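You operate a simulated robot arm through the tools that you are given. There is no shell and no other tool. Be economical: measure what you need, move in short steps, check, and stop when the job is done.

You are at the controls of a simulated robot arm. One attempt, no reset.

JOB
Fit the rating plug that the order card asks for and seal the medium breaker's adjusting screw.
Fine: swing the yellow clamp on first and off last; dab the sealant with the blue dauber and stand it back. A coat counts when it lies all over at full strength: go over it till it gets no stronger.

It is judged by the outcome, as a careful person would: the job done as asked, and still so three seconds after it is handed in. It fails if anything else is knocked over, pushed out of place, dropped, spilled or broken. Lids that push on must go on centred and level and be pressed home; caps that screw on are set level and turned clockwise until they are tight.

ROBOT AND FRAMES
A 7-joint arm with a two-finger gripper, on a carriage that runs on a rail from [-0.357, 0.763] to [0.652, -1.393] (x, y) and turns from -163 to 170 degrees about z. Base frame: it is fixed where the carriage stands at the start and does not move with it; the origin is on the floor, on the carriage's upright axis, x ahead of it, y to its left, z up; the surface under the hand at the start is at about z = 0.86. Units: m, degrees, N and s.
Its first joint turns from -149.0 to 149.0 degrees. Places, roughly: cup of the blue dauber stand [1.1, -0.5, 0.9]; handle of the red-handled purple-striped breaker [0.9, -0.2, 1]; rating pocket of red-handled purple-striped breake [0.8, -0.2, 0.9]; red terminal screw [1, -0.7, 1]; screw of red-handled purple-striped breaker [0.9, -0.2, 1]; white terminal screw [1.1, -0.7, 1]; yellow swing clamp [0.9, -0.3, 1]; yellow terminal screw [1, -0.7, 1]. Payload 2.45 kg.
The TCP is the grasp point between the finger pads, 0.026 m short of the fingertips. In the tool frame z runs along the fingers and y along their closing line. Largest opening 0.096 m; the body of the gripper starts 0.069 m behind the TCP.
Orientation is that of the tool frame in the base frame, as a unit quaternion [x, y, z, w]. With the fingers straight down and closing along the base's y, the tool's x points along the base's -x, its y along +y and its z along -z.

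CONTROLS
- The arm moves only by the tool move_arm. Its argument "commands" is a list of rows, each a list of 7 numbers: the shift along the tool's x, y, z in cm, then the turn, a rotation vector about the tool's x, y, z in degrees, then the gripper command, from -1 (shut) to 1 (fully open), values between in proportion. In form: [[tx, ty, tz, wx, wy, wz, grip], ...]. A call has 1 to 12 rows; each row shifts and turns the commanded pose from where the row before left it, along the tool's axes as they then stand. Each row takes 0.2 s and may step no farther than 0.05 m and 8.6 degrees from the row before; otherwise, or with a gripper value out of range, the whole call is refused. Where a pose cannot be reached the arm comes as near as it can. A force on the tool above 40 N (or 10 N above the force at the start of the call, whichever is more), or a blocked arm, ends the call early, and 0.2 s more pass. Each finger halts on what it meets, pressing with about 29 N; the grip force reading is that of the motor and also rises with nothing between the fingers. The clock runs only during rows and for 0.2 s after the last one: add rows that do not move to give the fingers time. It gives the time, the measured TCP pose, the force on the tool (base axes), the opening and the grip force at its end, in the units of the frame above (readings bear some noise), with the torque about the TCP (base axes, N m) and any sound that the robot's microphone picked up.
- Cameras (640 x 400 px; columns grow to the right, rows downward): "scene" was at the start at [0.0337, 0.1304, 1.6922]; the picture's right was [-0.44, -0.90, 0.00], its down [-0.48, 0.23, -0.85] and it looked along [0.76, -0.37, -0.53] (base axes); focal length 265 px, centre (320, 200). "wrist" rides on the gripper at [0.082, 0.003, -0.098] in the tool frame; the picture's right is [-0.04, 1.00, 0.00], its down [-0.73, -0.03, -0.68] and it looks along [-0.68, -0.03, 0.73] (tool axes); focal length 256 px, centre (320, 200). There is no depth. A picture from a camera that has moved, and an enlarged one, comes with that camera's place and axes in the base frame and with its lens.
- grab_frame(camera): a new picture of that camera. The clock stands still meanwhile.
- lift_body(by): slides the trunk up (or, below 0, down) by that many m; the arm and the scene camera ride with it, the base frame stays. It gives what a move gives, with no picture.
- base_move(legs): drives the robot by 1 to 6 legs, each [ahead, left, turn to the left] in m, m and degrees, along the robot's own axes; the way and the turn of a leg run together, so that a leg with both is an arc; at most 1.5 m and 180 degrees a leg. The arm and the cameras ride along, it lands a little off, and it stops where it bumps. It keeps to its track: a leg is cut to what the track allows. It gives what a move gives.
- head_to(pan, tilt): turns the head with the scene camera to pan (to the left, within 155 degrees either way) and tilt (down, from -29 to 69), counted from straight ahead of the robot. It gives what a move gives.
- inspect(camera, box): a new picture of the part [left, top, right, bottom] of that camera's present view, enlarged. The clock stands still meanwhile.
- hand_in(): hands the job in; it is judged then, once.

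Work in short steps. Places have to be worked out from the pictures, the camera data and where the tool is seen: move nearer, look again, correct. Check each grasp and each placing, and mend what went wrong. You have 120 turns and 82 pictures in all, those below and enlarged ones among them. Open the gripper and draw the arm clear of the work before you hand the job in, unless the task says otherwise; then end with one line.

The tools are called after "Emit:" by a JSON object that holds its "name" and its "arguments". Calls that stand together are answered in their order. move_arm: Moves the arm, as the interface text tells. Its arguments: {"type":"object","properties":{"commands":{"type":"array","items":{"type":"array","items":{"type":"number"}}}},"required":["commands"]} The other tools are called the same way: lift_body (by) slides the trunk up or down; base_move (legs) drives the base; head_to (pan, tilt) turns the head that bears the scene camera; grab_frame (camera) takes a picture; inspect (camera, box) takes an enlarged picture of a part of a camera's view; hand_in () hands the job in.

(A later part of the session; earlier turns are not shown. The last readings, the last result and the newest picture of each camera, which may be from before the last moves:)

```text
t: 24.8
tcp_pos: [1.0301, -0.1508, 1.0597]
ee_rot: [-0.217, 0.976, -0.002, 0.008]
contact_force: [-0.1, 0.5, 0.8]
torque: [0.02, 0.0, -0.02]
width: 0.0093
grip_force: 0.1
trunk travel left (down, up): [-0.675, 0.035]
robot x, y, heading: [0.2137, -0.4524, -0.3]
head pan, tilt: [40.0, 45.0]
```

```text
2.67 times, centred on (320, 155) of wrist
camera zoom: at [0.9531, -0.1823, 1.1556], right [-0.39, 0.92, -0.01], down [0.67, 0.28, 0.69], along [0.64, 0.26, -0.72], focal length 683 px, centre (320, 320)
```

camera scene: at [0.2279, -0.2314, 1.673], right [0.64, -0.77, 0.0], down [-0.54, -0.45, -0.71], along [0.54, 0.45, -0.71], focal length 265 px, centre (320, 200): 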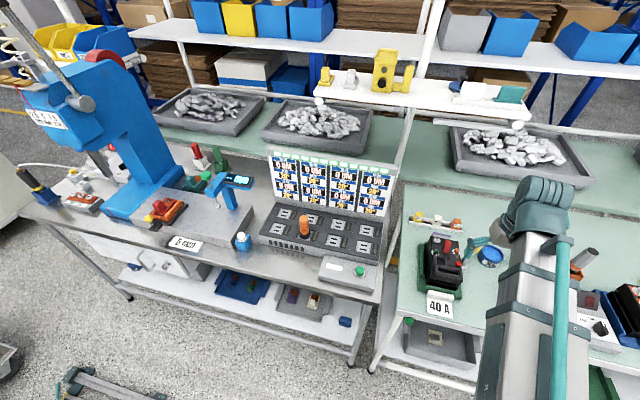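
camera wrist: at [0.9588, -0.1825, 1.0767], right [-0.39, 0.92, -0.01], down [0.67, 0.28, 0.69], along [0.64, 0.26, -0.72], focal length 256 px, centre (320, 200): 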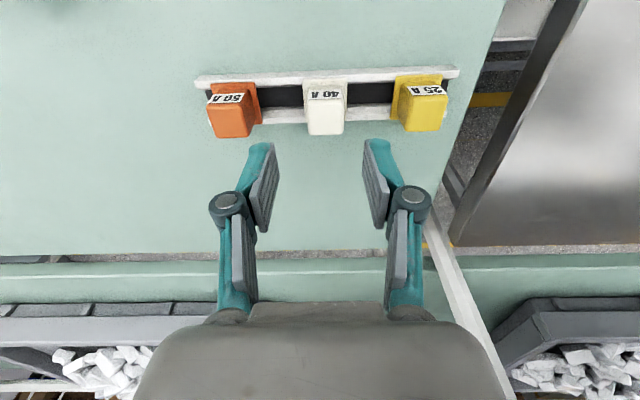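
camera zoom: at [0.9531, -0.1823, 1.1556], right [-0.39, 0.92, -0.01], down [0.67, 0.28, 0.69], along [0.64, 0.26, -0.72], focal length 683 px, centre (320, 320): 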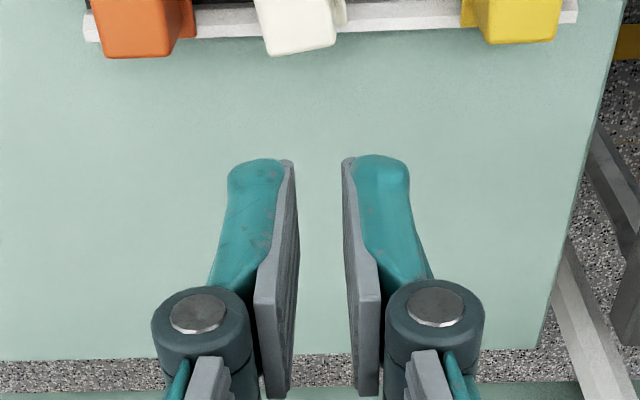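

The fingers slipped off; the plug seems still in its rail but slightly twisted. Look from closer.

Emit:
{"name": "move_arm", "arguments": {"commands": [[0, 0, 4, 0, 0, 0, 0], [0, 0, 4, 0, 0, 0, 0]]}}

Emit:
{"name": "inspect", "arguments": {"camera": "wrist", "box": [270, 60, 380, 160]}}

Emit:
{"name": "inspect", "arguments": {"camera": "scene", "box": [420, 205, 480, 245]}}

```text
t: 25.4
tcp_pos: [1.0306, -0.1504, 0.9776]
ee_rot: [-0.217, 0.976, -0.002, 0.008]
contact_force: [-0.2, 0.4, -0.4]
torque: [0.01, 0.0, -0.01]
width: 0.048
grip_force: 0.1
trunk travel left (down, up): [-0.675, 0.035]
robot x, y, heading: [0.2103, -0.4539, 0.1]
head pan, tilt: [40.0, 45.0]
```

```text
4.00 times, centred on (325, 110) of wrist
camera zoom: at [0.9545, -0.1818, 1.0745], right [-0.39, 0.92, -0.01], down [0.67, 0.28, 0.69], along [0.64, 0.26, -0.72], focal length 1024 px, centre (300, 560)
```

zoom: 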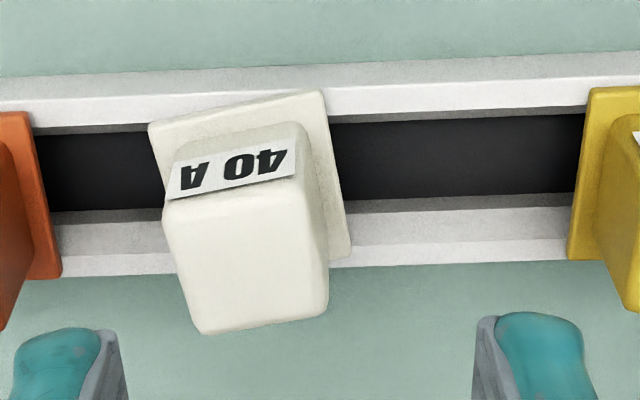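

```text
10.00 times, centred on (450, 225) of scene
camera zoom: at [0.2283, -0.2312, 1.673], right [0.64, -0.77, 0.0], down [-0.54, -0.46, -0.71], along [0.54, 0.46, -0.71], focal length 2653 px, centre (-980, -50)
```

zoom: 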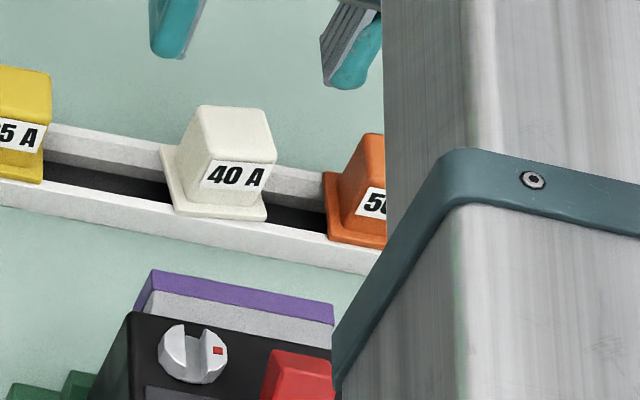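

The plug is still in the rail but twisted about 10° and moved 1 cm sideways. I re-centre, match the twist, and descend gently until the tips just touch its flange.

Emit:
{"name": "move_arm", "arguments": {"commands": [[-0.2, -1.05, 0, 0, 0, 0, 0], [0, 0, 0, 0, 0, -8, 0], [0, 0, 3, 0, 0, -2, 0], [0, 0, 2, 0, 0, 0, 0], [0, 0, 1, 0, 0, 0, 0], [0, 0, 0.5, 0, 0, 0, 0]]}}

Emit:
{"name": "inspect", "arguments": {"camera": "wrist", "box": [220, 80, 420, 230]}}

```text
t: 26.8
tcp_pos: [1.0378, -0.1581, 0.9125]
ee_rot: [-0.301, 0.954, -0.003, 0.008]
contact_force: [0.6, -0.2, 0.2]
torque: [0.02, -0.02, -0.04]
width: 0.048
grip_force: 0.2
trunk travel left (down, up): [-0.675, 0.035]
robot x, y, heading: [0.2159, -0.4534, 0.1]
head pan, tilt: [40.0, 45.0]
```

```text
2.67 times, centred on (320, 155) of wrist
camera zoom: at [0.9684, -0.2035, 1.0109], right [-0.54, 0.84, -0.01], down [0.61, 0.4, 0.69], along [0.58, 0.37, -0.73], focal length 683 px, centre (320, 320)
```

zoom: 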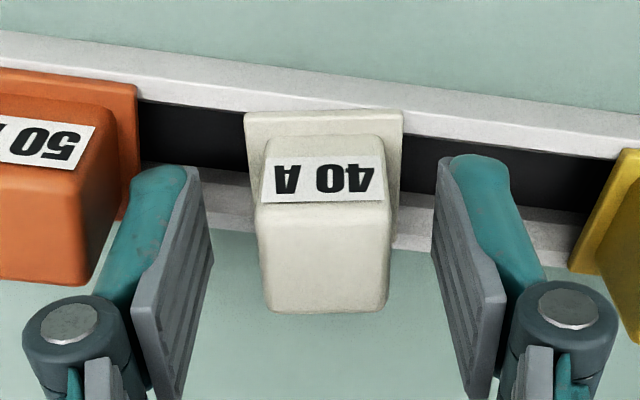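

Aligned. Probe down a little further, watching the force.

Emit:
{"name": "move_arm", "arguments": {"commands": [[0, 0, 0.4, 0, 0, 0, 0], [0, 0, 0.3, 0, 0, 0, 0]]}}

```text
t: 27.4
tcp_pos: [1.0394, -0.1592, 0.907]
ee_rot: [-0.3, 0.954, -0.003, 0.008]
contact_force: [0.5, -0.4, 0.1]
torque: [0.02, 0.01, -0.02]
width: 0.0482
grip_force: 0.1
trunk travel left (down, up): [-0.675, 0.035]
robot x, y, heading: [0.2145, -0.4525, 0.5]
head pan, tilt: [40.0, 45.0]
```

Emit:
{"name": "move_arm", "arguments": {"commands": [[0, 0, 0, 0, 0, 0, -1], [0, 0, 0, 0, 0, 0, -1], [0, 0, 0, 0, 0, 0, -1], [0, 0, 0, 0, 0, 0, -1]]}}

Emit:
{"name": "inspect", "arguments": {"camera": "wrist", "box": [220, 80, 420, 230]}}

```text
t: 28.4
tcp_pos: [1.0387, -0.1598, 0.9063]
ee_rot: [-0.301, 0.954, -0.004, 0.008]
contact_force: [0.0, -0.4, 0.0]
torque: [0.02, -0.01, -0.03]
width: 0.0247
grip_force: 29.1
trunk travel left (down, up): [-0.675, 0.035]
robot x, y, heading: [0.2123, -0.4486, 0.3]
head pan, tilt: [40.0, 45.0]
```

```text
2.67 times, centred on (320, 155) of wrist
camera zoom: at [0.9688, -0.2035, 1.0042], right [-0.54, 0.84, -0.01], down [0.61, 0.4, 0.69], along [0.58, 0.37, -0.72], focal length 683 px, centre (320, 320)
```

zoom: 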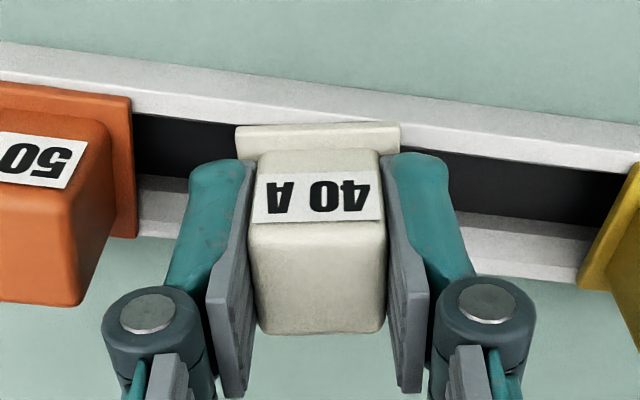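

Grip at 24.7 mm, 12 mm deeper, full force. Lift slowly.

Emit:
{"name": "move_arm", "arguments": {"commands": [[0, 0, -0.4, 0, 0, 0, -1], [0, 0, -0.4, 0, 0, 0, -1], [0, 0, -0.6, 0, 0, 0, -1], [0, 0, -0.6, 0, 0, 0, -1]]}}

Emit:
{"name": "inspect", "arguments": {"camera": "wrist", "box": [220, 80, 420, 230]}}

```text
t: 29.4
tcp_pos: [1.0396, -0.1583, 0.9286]
ee_rot: [-0.301, 0.954, -0.003, 0.008]
contact_force: [0.4, 0.0, -1.0]
torque: [-0.01, -0.01, -0.01]
width: 0.0248
grip_force: 28.8
trunk travel left (down, up): [-0.675, 0.035]
robot x, y, heading: [0.216, -0.4517, -0.0]
head pan, tilt: [40.0, 45.0]
```

```text
2.67 times, centred on (320, 155) of wrist
camera zoom: at [0.9684, -0.2031, 1.0243], right [-0.54, 0.84, -0.01], down [0.61, 0.4, 0.69], along [0.58, 0.37, -0.72], focal length 683 px, centre (320, 320)
```

zoom: 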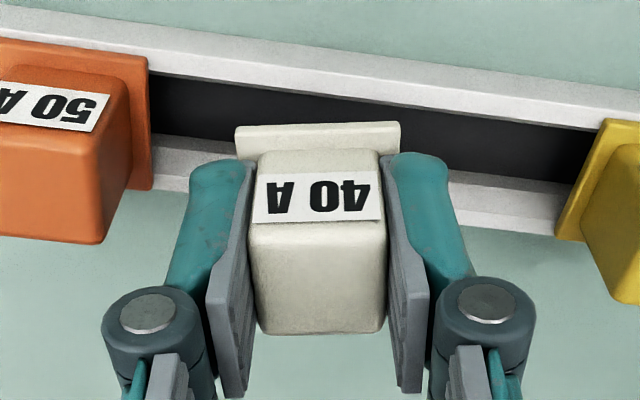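

It lifts cleanly now. Raise further, turn back to bench alignment and view the foot.

Emit:
{"name": "move_arm", "arguments": {"commands": [[0, 0, -1.5, 0, 0, 0, -1], [0, 0, -3, 0, 0, 0, -1], [0, 0, -3, 0, 0, 0, -1], [0, 0, -3, 0, 0, 5, -1], [0, 0, -2, 0, 0, 5, -1], [0, 0, 0, 0, 0, 0, -1]]}}

Emit:
{"name": "head_to", "arguments": {"pan": 28, "tilt": 36}}

Emit:
{"name": "grab_frame", "arguments": {"camera": "scene"}}

```text
t: 30.8
tcp_pos: [1.0349, -0.1602, 1.0529]
ee_rot: [-0.216, 0.976, -0.003, 0.008]
contact_force: [-1.0, 0.2, -0.1]
torque: [0.0, 0.02, -0.01]
width: 0.0247
grip_force: 29.0
trunk travel left (down, up): [-0.675, 0.035]
robot x, y, heading: [0.2132, -0.4557, 0.1]
head pan, tilt: [40.0, 45.0]
```

```text
t: 31.6
tcp_pos: [1.0373, -0.1582, 1.0521]
ee_rot: [-0.216, 0.976, -0.003, 0.008]
contact_force: [-0.1, 0.4, 0.1]
torque: [-0.01, 0.02, 0.02]
width: 0.0251
grip_force: 29.3
trunk travel left (down, up): [-0.675, 0.035]
robot x, y, heading: [0.2115, -0.4544, 0.2]
head pan, tilt: [28.0, 36.0]
```

```text
34 pictures are left
camera scene: at [0.2428, -0.2425, 1.6862], right [0.47, -0.88, 0.0], down [-0.52, -0.28, -0.81], along [0.71, 0.38, -0.59], focal length 265 px, centre (320, 200)
```

scene: 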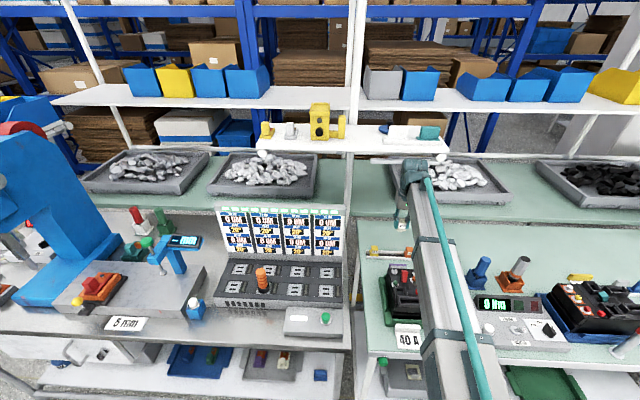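

Emit:
{"name": "inspect", "arguments": {"camera": "scene", "box": [386, 195, 422, 240]}}

```text
8.89 times, centred on (404, 218) of scene
camera zoom: at [0.2428, -0.2425, 1.6862], right [0.47, -0.88, 0.0], down [-0.52, -0.28, -0.81], along [0.71, 0.38, -0.59], focal length 2358 px, centre (-427, 44)
```

zoom: 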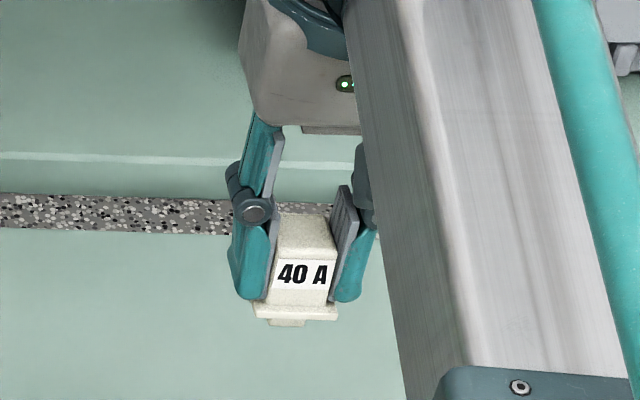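

Plug held level; foot ~16 mm wide, flange ~33 mm, centred on the TCP. Triangulated pocket centre ≈ (0.812, −0.228). Carry it there at height.

Emit:
{"name": "move_arm", "arguments": {"commands": [[0, 0, -3, 0, 0, 0, -1], [4.66, 0.64, 0, 0, 0, 0, -1], [4.66, 0.64, 0, 0, 0, 0, -1], [4.66, 0.64, 0, 0, 0, 0, -1], [4.66, 0.64, 0, 0, 0, 0, -1], [4.66, 0.64, 0, 0, 0, 0, -1], [0, 0, 3, 0, 0, 0, -1], [0, 0, 2, 0, 0, 0, -1], [0, 0, 0, 0, 0, 0, -1]]}}

Emit:
{"name": "inspect", "arguments": {"camera": "wrist", "box": [220, 50, 420, 230]}}

```text
t: 33.6
tcp_pos: [0.8134, -0.2282, 1.0296]
ee_rot: [-0.216, 0.976, -0.002, 0.008]
contact_force: [-0.2, -0.1, -0.2]
torque: [0.01, 0.0, 0.02]
width: 0.0245
grip_force: 28.6
trunk travel left (down, up): [-0.675, 0.035]
robot x, y, heading: [0.2124, -0.4503, 0.1]
head pan, tilt: [28.0, 36.0]
```

```text
2.22 times, centred on (320, 140) of wrist
camera zoom: at [0.7362, -0.2598, 1.1262], right [-0.39, 0.92, -0.01], down [0.67, 0.28, 0.69], along [0.64, 0.26, -0.72], focal length 569 px, centre (320, 333)
```

zoom: 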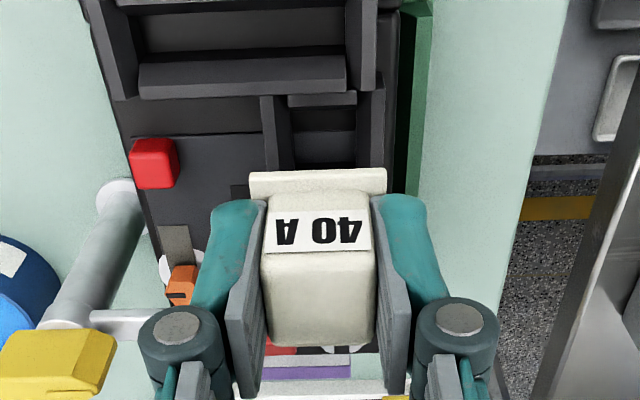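

Alignment looks within ~1–2 mm both ways, and the pocket is funnel-shaped. Descend gently, watching force.

Emit:
{"name": "move_arm", "arguments": {"commands": [[0, 0, 1.5, 0, 0, 0, -1], [0, 0, 0.4, 0, 0, 0, -1], [0, 0, 0.4, 0, 0, 0, -1]]}}

Emit:
{"name": "inspect", "arguments": {"camera": "wrist", "box": [260, 50, 400, 160]}}

```text
t: 34.4
tcp_pos: [0.8129, -0.229, 1.006]
ee_rot: [-0.217, 0.976, -0.003, 0.008]
contact_force: [-2.7, -1.1, 3.6]
torque: [-0.02, 0.1, 0.0]
width: 0.0247
grip_force: 29.1
trunk travel left (down, up): [-0.675, 0.035]
robot x, y, heading: [0.2119, -0.448, 0.2]
head pan, tilt: [28.0, 36.0]
```

```text
3.64 times, centred on (330, 105) of wrist
camera zoom: at [0.7357, -0.2602, 1.1028], right [-0.39, 0.92, -0.01], down [0.67, 0.28, 0.69], along [0.64, 0.26, -0.72], focal length 931 px, centre (284, 546)
```

zoom: 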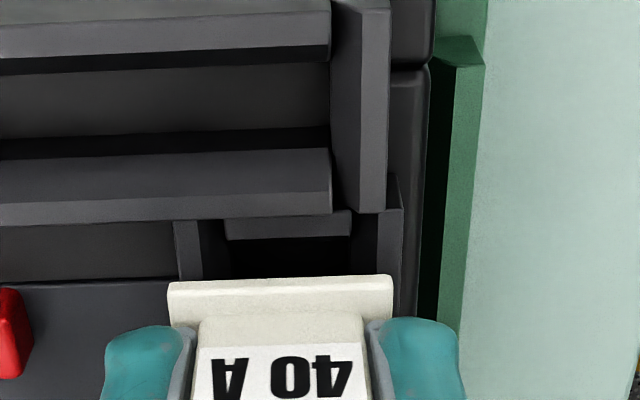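

Contact pushes the plug toward the robot: the foot touches the far funnel block, and the picture agrees it needs ~5 mm toward the robot. Lift slightly, shift, and try again.

Emit:
{"name": "move_arm", "arguments": {"commands": [[0, 0, -0.5, 0, 0, 0, -1], [0.5, 0.1, 0, 0, 0, 0, -1], [0, 0, 0.4, 0, 0, 0, -1], [0, 0, 0.3, 0, 0, 0, -1]]}}

Emit:
{"name": "inspect", "arguments": {"camera": "wrist", "box": [260, 50, 400, 160]}}

```text
t: 35.4
tcp_pos: [0.8087, -0.2297, 1.0033]
ee_rot: [-0.217, 0.976, -0.003, 0.008]
contact_force: [0.4, 0.2, -0.1]
torque: [-0.02, -0.02, 0.02]
width: 0.0248
grip_force: 29.0
trunk travel left (down, up): [-0.675, 0.035]
robot x, y, heading: [0.2089, -0.4555, 0.1]
head pan, tilt: [28.0, 36.0]
```

```text
3.64 times, centred on (330, 105) of wrist
camera zoom: at [0.7308, -0.2611, 1.1002], right [-0.39, 0.92, -0.01], down [0.67, 0.28, 0.69], along [0.64, 0.26, -0.72], focal length 931 px, centre (284, 546)
```

zoom: 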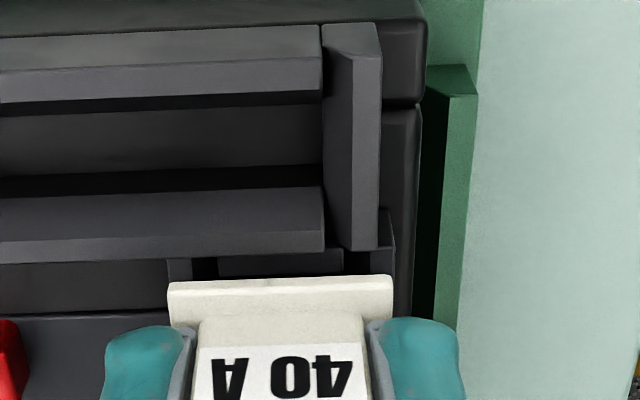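

No contact and centred. Continue down.

Emit:
{"name": "move_arm", "arguments": {"commands": [[0, 0, 0.3, 0, 0, 0, -1], [0, 0, 0.3, 0, 0, 0, -1], [0, 0, 0.3, 0, 0, 0, -1]]}}

```text
t: 36.2
tcp_pos: [0.8082, -0.229, 0.9974]
ee_rot: [-0.216, 0.976, -0.002, 0.011]
contact_force: [1.7, 0.4, 25.7]
torque: [0.08, -0.05, 0.0]
width: 0.0246
grip_force: 28.7
trunk travel left (down, up): [-0.675, 0.035]
robot x, y, heading: [0.2093, -0.4566, -0.1]
head pan, tilt: [28.0, 36.0]
```

Vertical contact 26 N at z 0.997. Check whether seated or on the rim.

Emit:
{"name": "inspect", "arguments": {"camera": "wrist", "box": [260, 50, 400, 160]}}

```text
3.64 times, centred on (330, 105) of wrist
camera zoom: at [0.7305, -0.2612, 1.0934], right [-0.39, 0.92, -0.01], down [0.66, 0.28, 0.69], along [0.64, 0.26, -0.72], focal length 931 px, centre (284, 546)
```

zoom: 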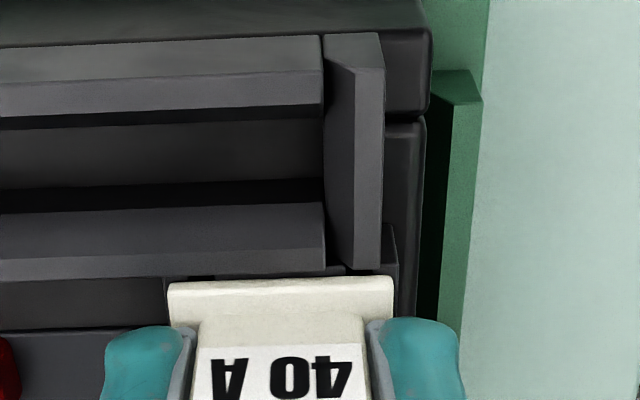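

Emit:
{"name": "move_arm", "arguments": {"commands": [[0, 0, 0.2, 0, 0, 0, -1], [0, 0, 0.2, 0, 0, 0, -1]]}}

```text
t: 36.8
tcp_pos: [0.8089, -0.2295, 0.9932]
ee_rot: [-0.216, 0.976, -0.002, 0.011]
contact_force: [-2.3, -1.7, 20.9]
torque: [-0.03, 0.31, 0.0]
width: 0.0249
grip_force: 28.9
trunk travel left (down, up): [-0.675, 0.035]
robot x, y, heading: [0.2121, -0.4599, 0.2]
head pan, tilt: [28.0, 36.0]
stopped in row 2: the force on the tool passed its limit at 42 N (the readings are from after the stop); the commanded pose is now the measured one
```

It went 4 mm further and hit 42 N. Release, rise and look how it sits.

Emit:
{"name": "move_arm", "arguments": {"commands": [[0, 0, 0, 0, 0, 0, -0.3], [0, 0, 0, 0, 0, 0, -0.2], [0, 0, -3, 0, 0, 0, -0.2], [0, 0, -4, 0, 0, 0, -0.2], [2.5, 0, -2, 0, 0, 0, -0.2]]}}

Emit:
{"name": "inspect", "arguments": {"camera": "wrist", "box": [250, 60, 390, 200]}}

```text
t: 38.0
tcp_pos: [0.7848, -0.2413, 1.0819]
ee_rot: [-0.216, 0.976, -0.002, 0.01]
contact_force: [0.8, 0.0, 0.0]
torque: [0.0, -0.02, 0.01]
width: 0.0384
grip_force: 0.0
trunk travel left (down, up): [-0.675, 0.035]
robot x, y, heading: [0.2164, -0.453, 0.1]
head pan, tilt: [28.0, 36.0]
```

```text
2.86 times, centred on (320, 130) of wrist
camera zoom: at [0.7066, -0.272, 1.1789], right [-0.39, 0.92, -0.01], down [0.66, 0.28, 0.69], along [0.64, 0.26, -0.72], focal length 731 px, centre (320, 400)
```

zoom: 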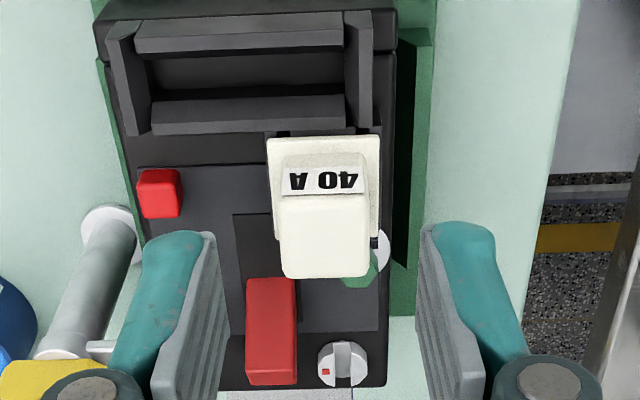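

The plug sits square in the pocket. Press its top with shut fingers to make sure it's home.

Emit:
{"name": "move_arm", "arguments": {"commands": [[-2.8, 0.05, 0, 0, 0, 0, -1], [0, 0, 2, 0, 0, 0, -1], [0, 0, 1.5, 0, 0, 0, -1], [0, 0, 0.5, 0, 0, 0, -1], [0, 0, 0.5, 0, 0, 0, -1], [0, 0, 0.4, 0, 0, 0, -1], [0, 0, 0.4, 0, 0, 0, -1], [0, 0, 0.4, 0, 0, 0, -1], [0, 0, 0.4, 0, 0, 0, -1]]}}

```text
t: 40.0
tcp_pos: [0.8117, -0.2278, 1.0234]
ee_rot: [-0.217, 0.976, -0.002, 0.011]
contact_force: [0.5, 0.9, 21.4]
torque: [-0.02, 0.14, 0.01]
width: 0.006
grip_force: 29.1
trunk travel left (down, up): [-0.675, 0.035]
robot x, y, heading: [0.212, -0.4541, 0.2]
head pan, tilt: [28.0, 36.0]
```

Contact right at the expected top. Push harder to see whether it moves.

Emit:
{"name": "move_arm", "arguments": {"commands": [[0, 0, 0.15, 0, 0, 0, -1], [0, 0, 0.15, 0, 0, 0, -1], [0, 0, 0.15, 0, 0, 0, -1]]}}

```text
t: 40.5
tcp_pos: [0.8116, -0.2274, 1.0223]
ee_rot: [-0.217, 0.976, -0.001, 0.013]
contact_force: [-2.0, -1.5, 24.7]
torque: [-0.14, 0.29, -0.04]
width: 0.006
grip_force: 28.4
trunk travel left (down, up): [-0.675, 0.035]
robot x, y, heading: [0.212, -0.455, 0.0]
head pan, tilt: [28.0, 36.0]
stopped in row 2: the force on the tool passed its limit at 43 N (the readings are from after the stop); the commanded pose is now the measured one
```

Solid at 43 N with no movement: it's home. Now rise and travel to the blue dauber, estimated at (1.04, −0.455).

Emit:
{"name": "move_arm", "arguments": {"commands": [[0, 0, -4, 0, 0, 0, -1], [0, 0, -4.5, 0, 0, 0, -0.5], [-1.57, -4.33, 0, 0, 0, 0, 0.2], [-1.57, -4.33, 0, 0, 0, 0, 0.4], [-1.57, -4.33, 0, 0, 0, 0, 0.4], [-1.57, -4.33, 0, 0, 0, 0, 0.4], [-1.57, -4.33, 0, 0, 0, 0, 0.4], [-1.57, -4.33, 0, 0, 0, 0, 0.4], [-1.57, -4.33, 0, 0, 0, 0, 0.4]]}}

Emit:
{"name": "grab_frame", "arguments": {"camera": "wrist"}}

Emit:
{"name": "inspect", "arguments": {"camera": "scene", "box": [380, 240, 500, 320]}}

```text
t: 42.5
tcp_pos: [1.0383, -0.4553, 1.1098]
ee_rot: [-0.216, 0.976, -0.002, 0.011]
contact_force: [0.2, -0.3, 0.1]
torque: [-0.01, -0.01, 0.01]
width: 0.0671
grip_force: 0.2
trunk travel left (down, up): [-0.675, 0.035]
robot x, y, heading: [0.2115, -0.4554, -0.1]
head pan, tilt: [28.0, 36.0]
```

```text
27 pictures are left
camera wrist: at [0.9612, -0.4889, 1.2061], right [-0.39, 0.92, -0.01], down [0.66, 0.28, 0.69], along [0.64, 0.26, -0.72], focal length 256 px, centre (320, 200)
```

wrist: 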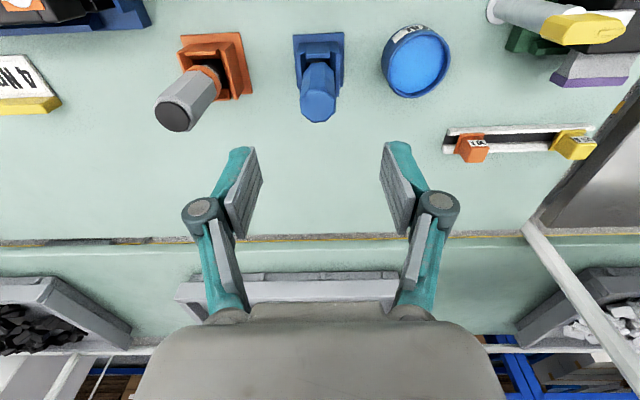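

```text
5.00 times, centred on (440, 280) of scene
camera zoom: at [0.2433, -0.2431, 1.6863], right [0.47, -0.88, 0.0], down [-0.52, -0.28, -0.81], along [0.71, 0.38, -0.59], focal length 1326 px, centre (-280, -200)
```

zoom: 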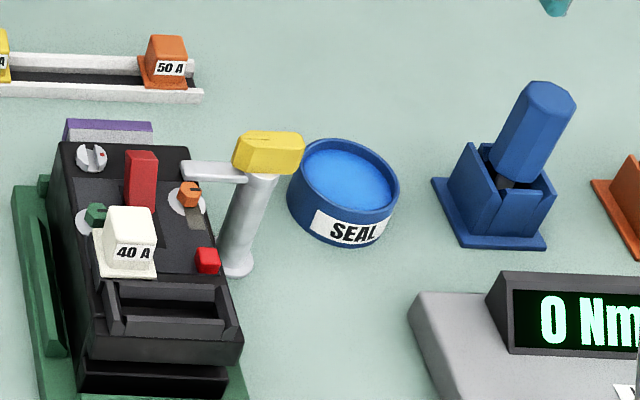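

Plug seated, clamp on. Dauber axis ≈ (1.051, −0.456), top z ≈ 0.99, ~3 cm thick. Centre and descend to grip it.

Emit:
{"name": "move_arm", "arguments": {"commands": [[-1.1, -0.6, 4, 0, 0, 0, 0.4], [0, 0, 4, 0, 0, 0, 0.4], [0, 0, 4, 0, 0, 0, 0.4], [0, 0, 2.8, 0, 0, 0, 0.4], [0, 0, 0, 0, 0, 0, 0.4]]}}

Emit:
{"name": "inspect", "arguments": {"camera": "wrist", "box": [220, 50, 420, 230]}}

```text
t: 43.7
tcp_pos: [1.0539, -0.4559, 0.9627]
ee_rot: [-0.217, 0.976, -0.002, 0.012]
contact_force: [0.6, 0.4, -0.5]
torque: [0.0, 0.0, 0.0]
width: 0.0669
grip_force: 0.1
trunk travel left (down, up): [-0.675, 0.035]
robot x, y, heading: [0.2166, -0.451, 0.1]
head pan, tilt: [28.0, 36.0]
```

```text
2.22 times, centred on (320, 140) of wrist
camera zoom: at [0.9758, -0.4885, 1.0588], right [-0.39, 0.92, -0.01], down [0.66, 0.28, 0.7], along [0.64, 0.26, -0.72], focal length 569 px, centre (320, 333)
```

zoom: 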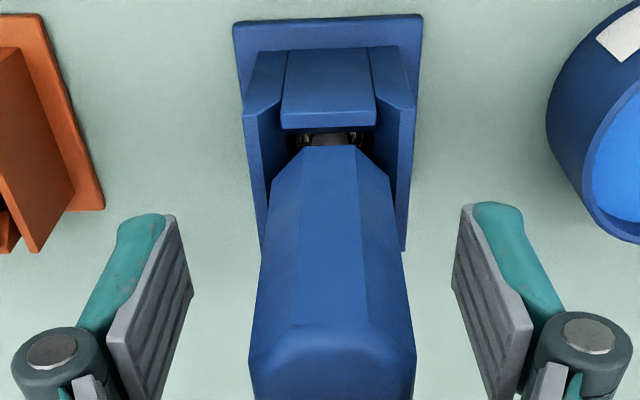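

Well placed; a 2 mm correction and close.

Emit:
{"name": "move_arm", "arguments": {"commands": [[0, 0.2, 0, 0, 0, 0, 0.4], [0, 0, 0, 0, 0, 0, -1], [0, 0, 0, 0, 0, 0, -1], [0, 0, 0, 0, 0, 0, -1], [0, 0, 0, 0, 0, 0, -1]]}}

Emit:
{"name": "move_arm", "arguments": {"commands": [[0, 0, -0.5, 0, 0, 0, -1], [0, 0, -1, 0, 0, 0, -1], [0, 0, -1.5, 0, 0, 0, -1], [0, 0, -3, 0, 0, 0, -1], [0, 0, -4, 0, 0, 0, -1], [0, 0, -3, 0, 0, 0, -1], [0, 0, -2, 0, 0, 0, -1]]}}

Emit:
{"name": "inspect", "arguments": {"camera": "scene", "box": [440, 190, 540, 300]}}

```text
t: 44.9
tcp_pos: [1.0525, -0.4554, 0.9628]
ee_rot: [-0.217, 0.976, -0.002, 0.012]
contact_force: [-1.0, 0.4, 0.2]
torque: [0.05, 0.02, 0.07]
width: 0.0308
grip_force: 28.8
trunk travel left (down, up): [-0.675, 0.035]
robot x, y, heading: [0.2134, -0.4518, 0.1]
head pan, tilt: [28.0, 36.0]
```

```text
t: 46.5
tcp_pos: [1.0483, -0.4547, 1.1114]
ee_rot: [-0.216, 0.976, -0.002, 0.011]
contact_force: [0.3, 0.7, 0.2]
torque: [0.0, -0.01, 0.01]
width: 0.0306
grip_force: 28.8
trunk travel left (down, up): [-0.675, 0.035]
robot x, y, heading: [0.207, -0.4528, 0.1]
head pan, tilt: [28.0, 36.0]
```

```text
3.64 times, centred on (490, 245) of scene
camera zoom: at [0.2428, -0.2425, 1.6862], right [0.47, -0.88, 0.0], down [-0.52, -0.28, -0.81], along [0.71, 0.38, -0.59], focal length 965 px, centre (-298, 36)
```

zoom: 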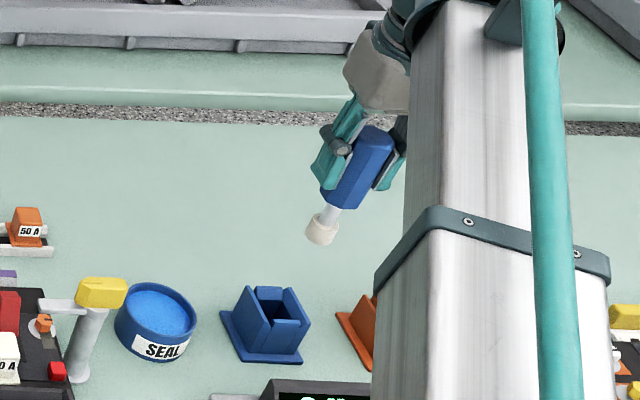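

Dauber in hand, foam tip ~8–9 cm below the TCP. Sealant surface centre ≈ (1.001, −0.358, 0.90). Move over it and dip.

Emit:
{"name": "move_arm", "arguments": {"commands": [[0.15, 3.6, 0, 0, 0, 0, -1], [0, 3.6, 0, 0, 0, 0, -1], [0, 3.6, 0, 0, 0, 0, -1], [0, 0, 4, 0, 0, 0, -1], [0, 0, 4, 0, 0, 0, -1], [0, 0, 2.5, 0, 0, 0, -1]]}}

Emit:
{"name": "inspect", "arguments": {"camera": "scene", "box": [440, 210, 520, 300]}}

```text
t: 47.9
tcp_pos: [1.0041, -0.357, 1.0068]
ee_rot: [-0.216, 0.976, -0.002, 0.011]
contact_force: [-0.4, -0.5, -0.8]
torque: [0.03, 0.02, 0.03]
width: 0.0308
grip_force: 29.3
trunk travel left (down, up): [-0.675, 0.035]
robot x, y, heading: [0.2109, -0.4552, 0.3]
head pan, tilt: [28.0, 36.0]
```

```text
4.44 times, centred on (480, 255) of scene
camera zoom: at [0.243, -0.2424, 1.6863], right [0.47, -0.88, 0.0], down [-0.52, -0.28, -0.81], along [0.71, 0.38, -0.59], focal length 1179 px, centre (-391, -44)
```

zoom: 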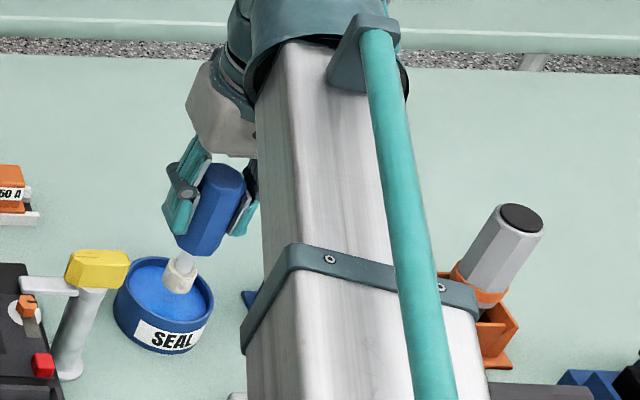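

Tip is just above the sealant. Dip in small steps.

Emit:
{"name": "move_arm", "arguments": {"commands": [[0, 0, 1, 0, 0, 0, -1], [0, 0, 0.8, 0, 0, 0, -1], [0, 0, 0.7, 0, 0, 0, -1], [0, 0, 0.5, 0, 0, 0, -1]]}}

Emit:
{"name": "inspect", "arguments": {"camera": "scene", "box": [440, 230, 500, 300]}}

```text
t: 48.9
tcp_pos: [1.0046, -0.3579, 0.9793]
ee_rot: [-0.216, 0.976, -0.002, 0.013]
contact_force: [-0.3, 1.3, 25.1]
torque: [0.05, -0.08, -0.01]
width: 0.0306
grip_force: 29.3
trunk travel left (down, up): [-0.675, 0.035]
robot x, y, heading: [0.2117, -0.451, 0.1]
head pan, tilt: [28.0, 36.0]
```

```text
5.71 times, centred on (470, 265) of scene
camera zoom: at [0.2399, -0.2429, 1.6866], right [0.47, -0.88, 0.0], down [-0.52, -0.28, -0.81], along [0.71, 0.38, -0.59], focal length 1516 px, centre (-537, -171)
```

zoom: 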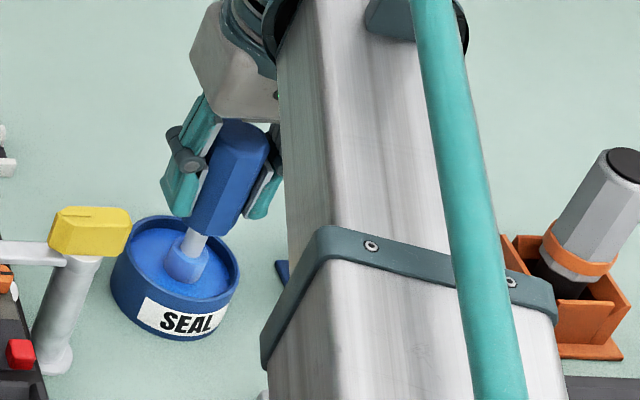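

Tip is blue – loaded; contact gives tip ≈ 8 cm below TCP. Screw triangulated at (0.884, −0.191, 0.955). Lift high over the clamp, move above the screw and check.

Emit:
{"name": "move_arm", "arguments": {"commands": [[0, 0, -2, 0, 0, 0, -1], [0, 0, -4.5, 0, 0, 0, -1], [0, 0, -4.5, 0, 0, 0, -1], [0, 0, -4, 0, 0, 0, -1], [0.77, 4.05, 0, 0, 0, 0, -1], [0.77, 4.05, 0, 0, 0, 0, -1], [0.77, 4.05, 0, 0, 0, 0, -1], [0.77, 4.05, 0, 0, 0, 0, -1], [0.77, 4.05, 0, 0, 0, 0, -1], [0, 0, 4, 0, 0, 0, -1], [0, 0, 2.5, 0, 0, 0, -1], [0, 0, 0, 0, 0, 0, -1]]}}

Emit:
{"name": "inspect", "arguments": {"camera": "wrist", "box": [220, 40, 420, 240]}}

Emit:
{"name": "inspect", "arguments": {"camera": "scene", "box": [380, 220, 450, 300]}}

```text
t: 51.5
tcp_pos: [0.8831, -0.1895, 1.0589]
ee_rot: [-0.216, 0.976, -0.002, 0.012]
contact_force: [0.5, 0.2, -0.8]
torque: [0.03, 0.01, 0.0]
width: 0.0307
grip_force: 29.0
trunk travel left (down, up): [-0.675, 0.035]
robot x, y, heading: [0.2161, -0.4514, 0.2]
head pan, tilt: [28.0, 36.0]
```

```text
2.00 times, centred on (320, 140) of wrist
camera zoom: at [0.806, -0.2212, 1.1551], right [-0.39, 0.92, -0.01], down [0.66, 0.28, 0.69], along [0.64, 0.26, -0.72], focal length 512 px, centre (320, 320)
```

zoom: 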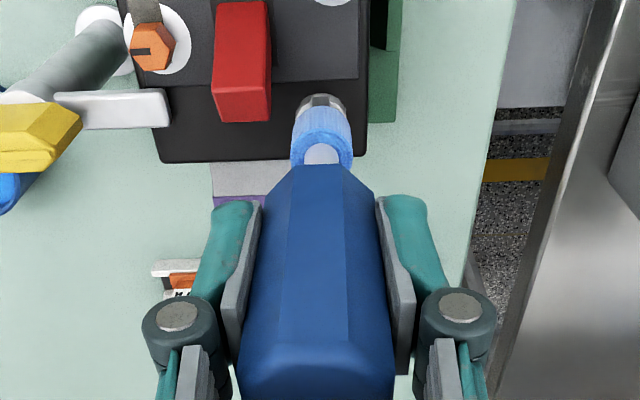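

```text
5.00 times, centred on (415, 260) of scene
camera zoom: at [0.2427, -0.2425, 1.6862], right [0.47, -0.88, 0.0], down [-0.52, -0.28, -0.81], along [0.71, 0.38, -0.59], focal length 1326 px, centre (-155, -100)
```

zoom: 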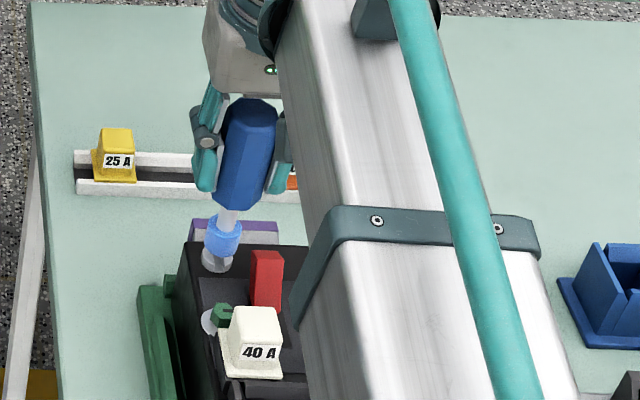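

Tip is centred right over the screw. Lower gently onto it.

Emit:
{"name": "move_arm", "arguments": {"commands": [[0, 0, 1.2, 0, 0, 0, -1], [0, 0, 0.5, 0, 0, 0, -1], [0, 0, 0.4, 0, 0, 0, -1], [0, 0, 0.3, 0, 0, 0, -1]]}}

```text
t: 52.5
tcp_pos: [0.883, -0.1906, 1.0369]
ee_rot: [-0.217, 0.976, -0.002, 0.013]
contact_force: [1.0, 2.0, 26.7]
torque: [0.01, -0.08, 0.01]
width: 0.0306
grip_force: 29.0
trunk travel left (down, up): [-0.675, 0.035]
robot x, y, heading: [0.2082, -0.4551, 0.2]
head pan, tilt: [28.0, 36.0]
```

Contact. Ease off a little, work it in small ±3 mm strokes, then lift to inspect.

Emit:
{"name": "move_arm", "arguments": {"commands": [[0, 0, -0.15, 0, 0, 0, -1], [0.3, 0, 0, 0, 0, 0, -1], [-0.6, 0, 0, 0, 0, 0, -1], [0.3, 0.3, 0, 0, 0, 0, -1], [0, -0.6, 0, 0, 0, 0, -1], [0, 0.3, 0, 0, 0, 0, -1], [0, 0, -1, 0, 0, 0, -1], [0, 0, -3, 0, 0, 0, -1], [-4, 0, -2, 0, 0, 0, -1]]}}

Emit:
{"name": "inspect", "arguments": {"camera": "wrist", "box": [280, 20, 360, 120]}}

```text
t: 54.5
tcp_pos: [0.9196, -0.1726, 1.0979]
ee_rot: [-0.215, 0.976, -0.002, 0.011]
contact_force: [-0.2, 0.1, -1.6]
torque: [0.01, -0.03, 0.01]
width: 0.0306
grip_force: 28.8
trunk travel left (down, up): [-0.675, 0.035]
robot x, y, heading: [0.2106, -0.4529, -0.1]
head pan, tilt: [28.0, 36.0]
```

```text
4.00 times, centred on (320, 70) of wrist
camera zoom: at [0.8418, -0.2041, 1.194], right [-0.39, 0.92, -0.01], down [0.66, 0.28, 0.69], along [0.64, 0.26, -0.72], focal length 1024 px, centre (320, 720)
```

zoom: 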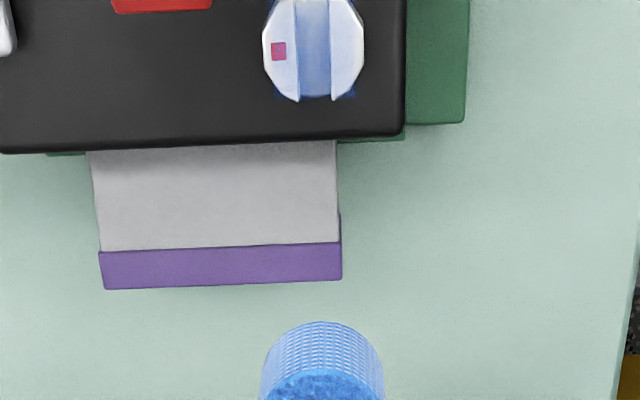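

A pale first coat, all over the head. Go over it again several times with dabs and strokes.

Emit:
{"name": "move_arm", "arguments": {"commands": [[4.0, -0.15, 0, 0, 0, 0, -1], [0, 0, 4, 0, 0, 0, -1], [0, 0, 1.6, 0, 0, 0, -1], [0, 0, 0.35, 0, 0, 0, -1], [0.2, 0, 0, 0, 0, 0, -1], [-0.4, 0, 0, 0, 0, 0, -1], [0.2, 0.2, 0, 0, 0, 0, -1], [0, -0.4, 0, 0, 0, 0, -1], [0, 0.2, 0, 0, 0, 0, -1], [0, 0, -0.6, 0, 0, 0, -1], [0, 0, 0.6, 0, 0, 0, -1]]}}

Emit:
{"name": "move_arm", "arguments": {"commands": [[0.2, 0, 0, 0, 0, 0, -1], [-0.4, 0, 0, 0, 0, 0, -1], [0.2, 0.2, 0, 0, 0, 0, -1], [0, -0.4, 0, 0, 0, 0, -1], [0, 0.2, 0, 0, 0, 0, -1], [0, 0, -0.6, 0, 0, 0, -1], [0, 0, 0.6, 0, 0, 0, -1], [0, 0, 0, 0, 0, 0, -1], [0, 0, -1, 0, 0, 0, -1], [0, 0, -3, 0, 0, 0, -1], [-4, 0, -2, 0, 0, 0, -1]]}}

Emit:
{"name": "inspect", "arguments": {"camera": "wrist", "box": [280, 20, 360, 120]}}

```text
t: 56.9
tcp_pos: [0.8847, -0.1906, 1.0375]
ee_rot: [-0.217, 0.976, -0.002, 0.012]
contact_force: [0.3, 1.1, -1.2]
torque: [0.02, 0.0, -0.02]
width: 0.0305
grip_force: 29.5
trunk travel left (down, up): [-0.675, 0.035]
robot x, y, heading: [0.2114, -0.4533, 0.2]
head pan, tilt: [28.0, 36.0]
```

```text
t: 59.3
tcp_pos: [0.9207, -0.1733, 1.0965]
ee_rot: [-0.216, 0.976, -0.002, 0.01]
contact_force: [-0.4, -1.3, -1.2]
torque: [-0.05, 0.0, 0.0]
width: 0.0306
grip_force: 29.2
trunk travel left (down, up): [-0.675, 0.035]
robot x, y, heading: [0.2154, -0.4558, 0.3]
head pan, tilt: [28.0, 36.0]
```

```text
4.00 times, centred on (320, 70) of wrist
camera zoom: at [0.8429, -0.2058, 1.1936], right [-0.39, 0.92, -0.01], down [0.66, 0.28, 0.69], along [0.64, 0.26, -0.72], focal length 1024 px, centre (320, 720)
```

zoom: 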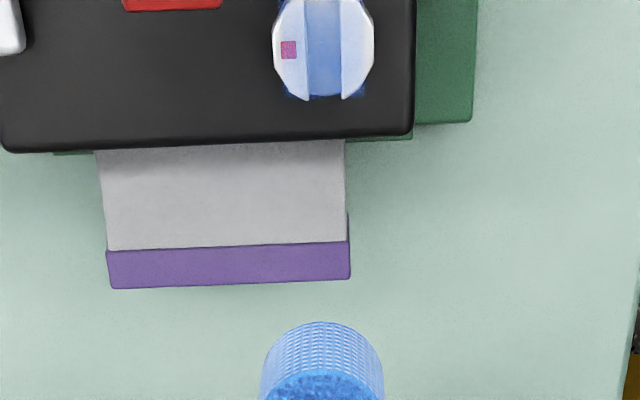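

That pass barely touched (no force). Repeat with firmer dabs.

Emit:
{"name": "move_arm", "arguments": {"commands": [[4.0, -0.1, 0, 0, 0, 0, -1], [0, 0, 4, 0, 0, 0, -1], [0, 0, 1.6, 0, 0, 0, -1], [0, 0, 0.5, 0, 0, 0, -1], [0, 0, 0.15, 0, 0, 0, -1], [0, 0, 0, 0, 0, 0, -1]]}}

Emit:
{"name": "move_arm", "arguments": {"commands": [[0, 0, -0.5, 0, 0, 0, -1], [0.2, 0, 0.5, 0, 0, 0, -1], [0, 0, -0.5, 0, 0, 0, -1], [-0.4, 0, 0.5, 0, 0, 0, -1], [0, 0, -0.5, 0, 0, 0, -1], [0.2, 0.2, 0.5, 0, 0, 0, -1], [0, 0, -0.5, 0, 0, 0, -1], [0, -0.4, 0.5, 0, 0, 0, -1], [0, 0, -0.5, 0, 0, 0, -1], [0, 0.2, 0.5, 0, 0, 0, -1], [0, 0, 0, 0, 0, 0, -1]]}}

Emit:
{"name": "move_arm", "arguments": {"commands": [[0, 0, 0, 0, 0, 0, -1], [0, 0, -1, 0, 0, 0, -1], [0, 0, -3, 0, 0, 0, -1], [-4, 0, -2.3, 0, 0, 0, -1]]}}

Emit:
{"name": "inspect", "arguments": {"camera": "wrist", "box": [280, 20, 360, 120]}}

```text
t: 60.7
tcp_pos: [0.8851, -0.1904, 1.0368]
ee_rot: [-0.216, 0.976, -0.002, 0.013]
contact_force: [4.5, 1.5, 23.9]
torque: [0.09, -0.23, -0.03]
width: 0.0306
grip_force: 29.0
trunk travel left (down, up): [-0.675, 0.035]
robot x, y, heading: [0.2145, -0.4541, -0.1]
head pan, tilt: [28.0, 36.0]
```

```text
t: 63.1
tcp_pos: [0.8851, -0.1929, 1.0365]
ee_rot: [-0.216, 0.976, -0.001, 0.013]
contact_force: [3.5, -3.1, 20.3]
torque: [-0.17, -0.15, 0.01]
width: 0.0307
grip_force: 29.2
trunk travel left (down, up): [-0.675, 0.035]
robot x, y, heading: [0.2111, -0.4555, 0.0]
head pan, tilt: [28.0, 36.0]
```

```text
t: 64.1
tcp_pos: [0.9201, -0.1741, 1.0983]
ee_rot: [-0.216, 0.976, -0.002, 0.011]
contact_force: [0.0, -0.8, 0.3]
torque: [0.01, -0.04, 0.01]
width: 0.0302
grip_force: 28.4
trunk travel left (down, up): [-0.675, 0.035]
robot x, y, heading: [0.2094, -0.4508, -0.0]
head pan, tilt: [28.0, 36.0]
```

```text
4.00 times, centred on (320, 70) of wrist
camera zoom: at [0.8419, -0.2059, 1.1952], right [-0.39, 0.92, -0.01], down [0.66, 0.28, 0.69], along [0.64, 0.26, -0.72], focal length 1024 px, centre (320, 720)
```

zoom: 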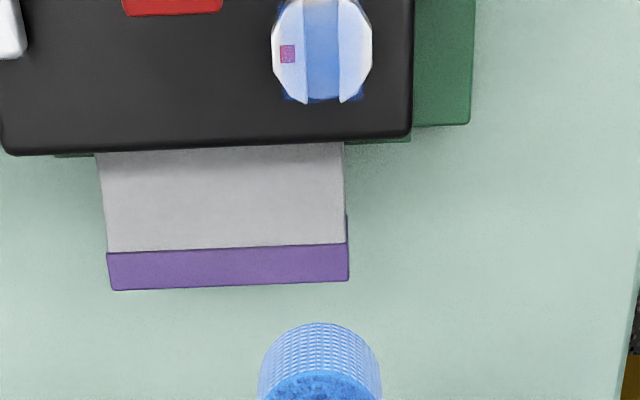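

The slot is stronger now, the side faces still pale. Re-dip the dauber for a fresh load.

Emit:
{"name": "move_arm", "arguments": {"commands": [[0, 0, -2, 0, 0, 0, -1], [0.03, -4.05, 0, 0, 0, 0, -1], [0.03, -4.05, 0, 0, 0, 0, -1], [0.03, -4.05, 0, 0, 0, 0, -1], [0.03, -4.05, 0, 0, 0, 0, -1], [0.03, -4.05, 0, 0, 0, 0, -1], [0, 0, 4.5, 0, 0, 0, -1], [0, 0, 4.5, 0, 0, 0, -1], [0, 0, 2.6, 0, 0, 0, -1], [0, 0, 1.0, 0, 0, 0, -1], [0, 0, 1.0, 0, 0, 0, -1], [0, 0, 0.2, 0, 0, 0, -1]]}}

```text
t: 66.7
tcp_pos: [1.007, -0.3585, 0.9818]
ee_rot: [-0.216, 0.976, -0.003, 0.012]
contact_force: [0.5, -0.5, -0.4]
torque: [0.0, 0.01, 0.01]
width: 0.0304
grip_force: 28.5
trunk travel left (down, up): [-0.675, 0.035]
robot x, y, heading: [0.211, -0.4506, 0.1]
head pan, tilt: [28.0, 36.0]
```

Press into the sealant, dwell, then return over the screw.

Emit:
{"name": "move_arm", "arguments": {"commands": [[0.1, 0, 0.4, 0, 0, 0, -1], [0, 0, 0, 0, 0, 0, -1], [0, 0, 0, 0, 0, 0, -1], [0, 0, -3, 0, 0, 0, -1], [0, 0, -4.5, 0, 0, 0, -1], [0, 0, -4.5, 0, 0, 0, -1]]}}

Emit:
{"name": "move_arm", "arguments": {"commands": [[0, 0, -2, 0, 0, 0, -1], [0.8, 4.08, 0, 0, 0, 0, -1], [0.8, 4.08, 0, 0, 0, 0, -1], [0.8, 4.08, 0, 0, 0, 0, -1], [0.8, 4.08, 0, 0, 0, 0, -1], [0.8, 4.08, 0, 0, 0, 0, -1], [0, 0, 4, 0, 0, 0, -1], [0, 0, 2.5, 0, 0, 0, -1], [0, 0, 0, 0, 0, 0, -1]]}}

```text
t: 68.1
tcp_pos: [1.0025, -0.3608, 1.0986]
ee_rot: [-0.217, 0.976, -0.003, 0.011]
contact_force: [0.2, -0.1, -0.7]
torque: [0.02, -0.02, 0.04]
width: 0.0308
grip_force: 29.2
trunk travel left (down, up): [-0.675, 0.035]
robot x, y, heading: [0.211, -0.4529, -0.0]
head pan, tilt: [28.0, 36.0]
```

```text
t: 70.1
tcp_pos: [0.8822, -0.1906, 1.0512]
ee_rot: [-0.217, 0.976, -0.002, 0.011]
contact_force: [-0.8, 0.0, -0.2]
torque: [-0.01, 0.01, 0.0]
width: 0.0307
grip_force: 28.7
trunk travel left (down, up): [-0.675, 0.035]
robot x, y, heading: [0.2125, -0.4518, 0.1]
head pan, tilt: [28.0, 36.0]
```

Back over the screw; press and go over it with dabs toward each side.

Emit:
{"name": "move_arm", "arguments": {"commands": [[-0.15, -0.05, 1.2, 0, 0, 0, -1], [0, 0, 0.47, 0, 0, 0, -1], [0, 0, 0, 0, 0, 0, -1], [0, 0, -0.4, 0, 0, 0, -1], [0, -0.4, 0.4, 0, 0, 0, -1], [0, 0, 0, 0, 0, 0, -1], [0, 0, -0.4, 0, 0, 0, -1], [0, 0.8, 0.4, 0, 0, 0, -1], [0, 0, 0, 0, 0, 0, -1], [0, 0, -0.4, 0, 0, 0, -1], [0.4, -0.4, 0.4, 0, 0, 0, -1], [0, 0, 0, 0, 0, 0, -1]]}}

Emit:
{"name": "move_arm", "arguments": {"commands": [[0, 0, -0.4, 0, 0, 0, -1], [-0.8, 0, 0.4, 0, 0, 0, -1], [0, 0, 0, 0, 0, 0, -1], [0, 0, -0.4, 0, 0, 0, -1], [0.4, 0, 0.4, 0, 0, 0, -1], [0, 0, 0, 0, 0, 0, -1], [0, 0, 0, 0, 0, 0, -1], [0, 0, -1, 0, 0, 0, -1], [0, 0, -3, 0, 0, 0, -1], [-4, 0, -2.2, 0, 0, 0, -1]]}}

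Emit:
{"name": "inspect", "arguments": {"camera": "wrist", "box": [280, 20, 360, 120]}}

```text
t: 72.7
tcp_pos: [0.8796, -0.1922, 1.0343]
ee_rot: [-0.217, 0.976, 0.0, 0.013]
contact_force: [1.8, 5.6, 19.7]
torque: [0.39, -0.2, 0.04]
width: 0.0305
grip_force: 29.3
trunk travel left (down, up): [-0.675, 0.035]
robot x, y, heading: [0.2125, -0.4553, 0.1]
head pan, tilt: [28.0, 36.0]
```

```text
t: 74.9
tcp_pos: [0.9187, -0.1754, 1.098]
ee_rot: [-0.215, 0.976, -0.002, 0.011]
contact_force: [0.5, 0.6, -0.7]
torque: [-0.02, -0.03, 0.01]
width: 0.0306
grip_force: 29.4
trunk travel left (down, up): [-0.675, 0.035]
robot x, y, heading: [0.2107, -0.4507, 0.3]
head pan, tilt: [28.0, 36.0]
```

```text
4.00 times, centred on (320, 70) of wrist
camera zoom: at [0.8413, -0.2067, 1.1935], right [-0.39, 0.92, -0.01], down [0.66, 0.28, 0.69], along [0.64, 0.26, -0.72], focal length 1024 px, centre (320, 720)
```

zoom: 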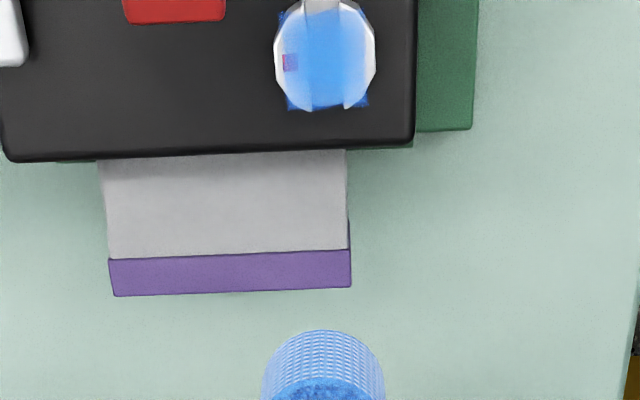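

Much stronger with the fresh load; edges still a bit lighter. One more dip and pass.

Emit:
{"name": "move_arm", "arguments": {"commands": [[0, 0, -2, 0, 0, 0, -1], [0.01, -4.05, 0, 0, 0, 0, -1], [0.01, -4.05, 0, 0, 0, 0, -1], [0.01, -4.05, 0, 0, 0, 0, -1], [0.01, -4.05, 0, 0, 0, 0, -1], [0.01, -4.05, 0, 0, 0, 0, -1], [0, 0, 4.5, 0, 0, 0, -1], [0, 0, 4.5, 0, 0, 0, -1], [0, 0, 2.6, 0, 0, 0, -1], [0, 0, 1.0, 0, 0, 0, -1], [0, 0, 1.0, 0, 0, 0, -1], [0, 0, 0.4, 0, 0, 0, -1]]}}

Emit:
{"name": "move_arm", "arguments": {"commands": [[0, 0, 0.1, 0, 0, 0, -1], [0, 0, 0, 0, 0, 0, -1], [0, 0, -3, 0, 0, 0, -1], [0, 0, -4.5, 0, 0, 0, -1], [0, 0, -4.5, 0, 0, 0, -1], [0, 0, -2, 0, 0, 0, -1]]}}

```text
t: 77.5
tcp_pos: [1.0076, -0.3576, 0.9792]
ee_rot: [-0.216, 0.976, -0.002, 0.011]
contact_force: [-0.6, 0.7, -0.6]
torque: [-0.01, 0.01, 0.01]
width: 0.0305
grip_force: 29.2
trunk travel left (down, up): [-0.675, 0.035]
robot x, y, heading: [0.211, -0.4505, -0.1]
head pan, tilt: [28.0, 36.0]
```

```text
t: 78.9
tcp_pos: [1.003, -0.3582, 1.1169]
ee_rot: [-0.216, 0.976, -0.003, 0.011]
contact_force: [0.3, -0.7, -0.7]
torque: [-0.03, 0.0, 0.01]
width: 0.0305
grip_force: 28.9
trunk travel left (down, up): [-0.675, 0.035]
robot x, y, heading: [0.2146, -0.4556, 0.2]
head pan, tilt: [28.0, 36.0]
```

No contact felt at that dip (dauber crept ~2 mm up in the grip). Dip again slightly deeper to be sure.

Emit:
{"name": "move_arm", "arguments": {"commands": [[0, 0, 4.5, 0, 0, 0, -1], [0, 0, 4.5, 0, 0, 0, -1], [0, 0, 3.5, 0, 0, 0, -1], [0, 0, 1.0, 0, 0, 0, -1], [0, 0, 0.3, 0, 0, 0, -1], [0, 0, 0.2, 0, 0, 0, -1]]}}

```text
t: 80.3
tcp_pos: [1.0067, -0.3589, 0.977]
ee_rot: [-0.217, 0.976, -0.002, 0.012]
contact_force: [-0.6, 0.6, -1.2]
torque: [-0.01, 0.02, -0.01]
width: 0.0304
grip_force: 29.1
trunk travel left (down, up): [-0.675, 0.035]
robot x, y, heading: [0.2124, -0.4551, 0.1]
head pan, tilt: [28.0, 36.0]
```

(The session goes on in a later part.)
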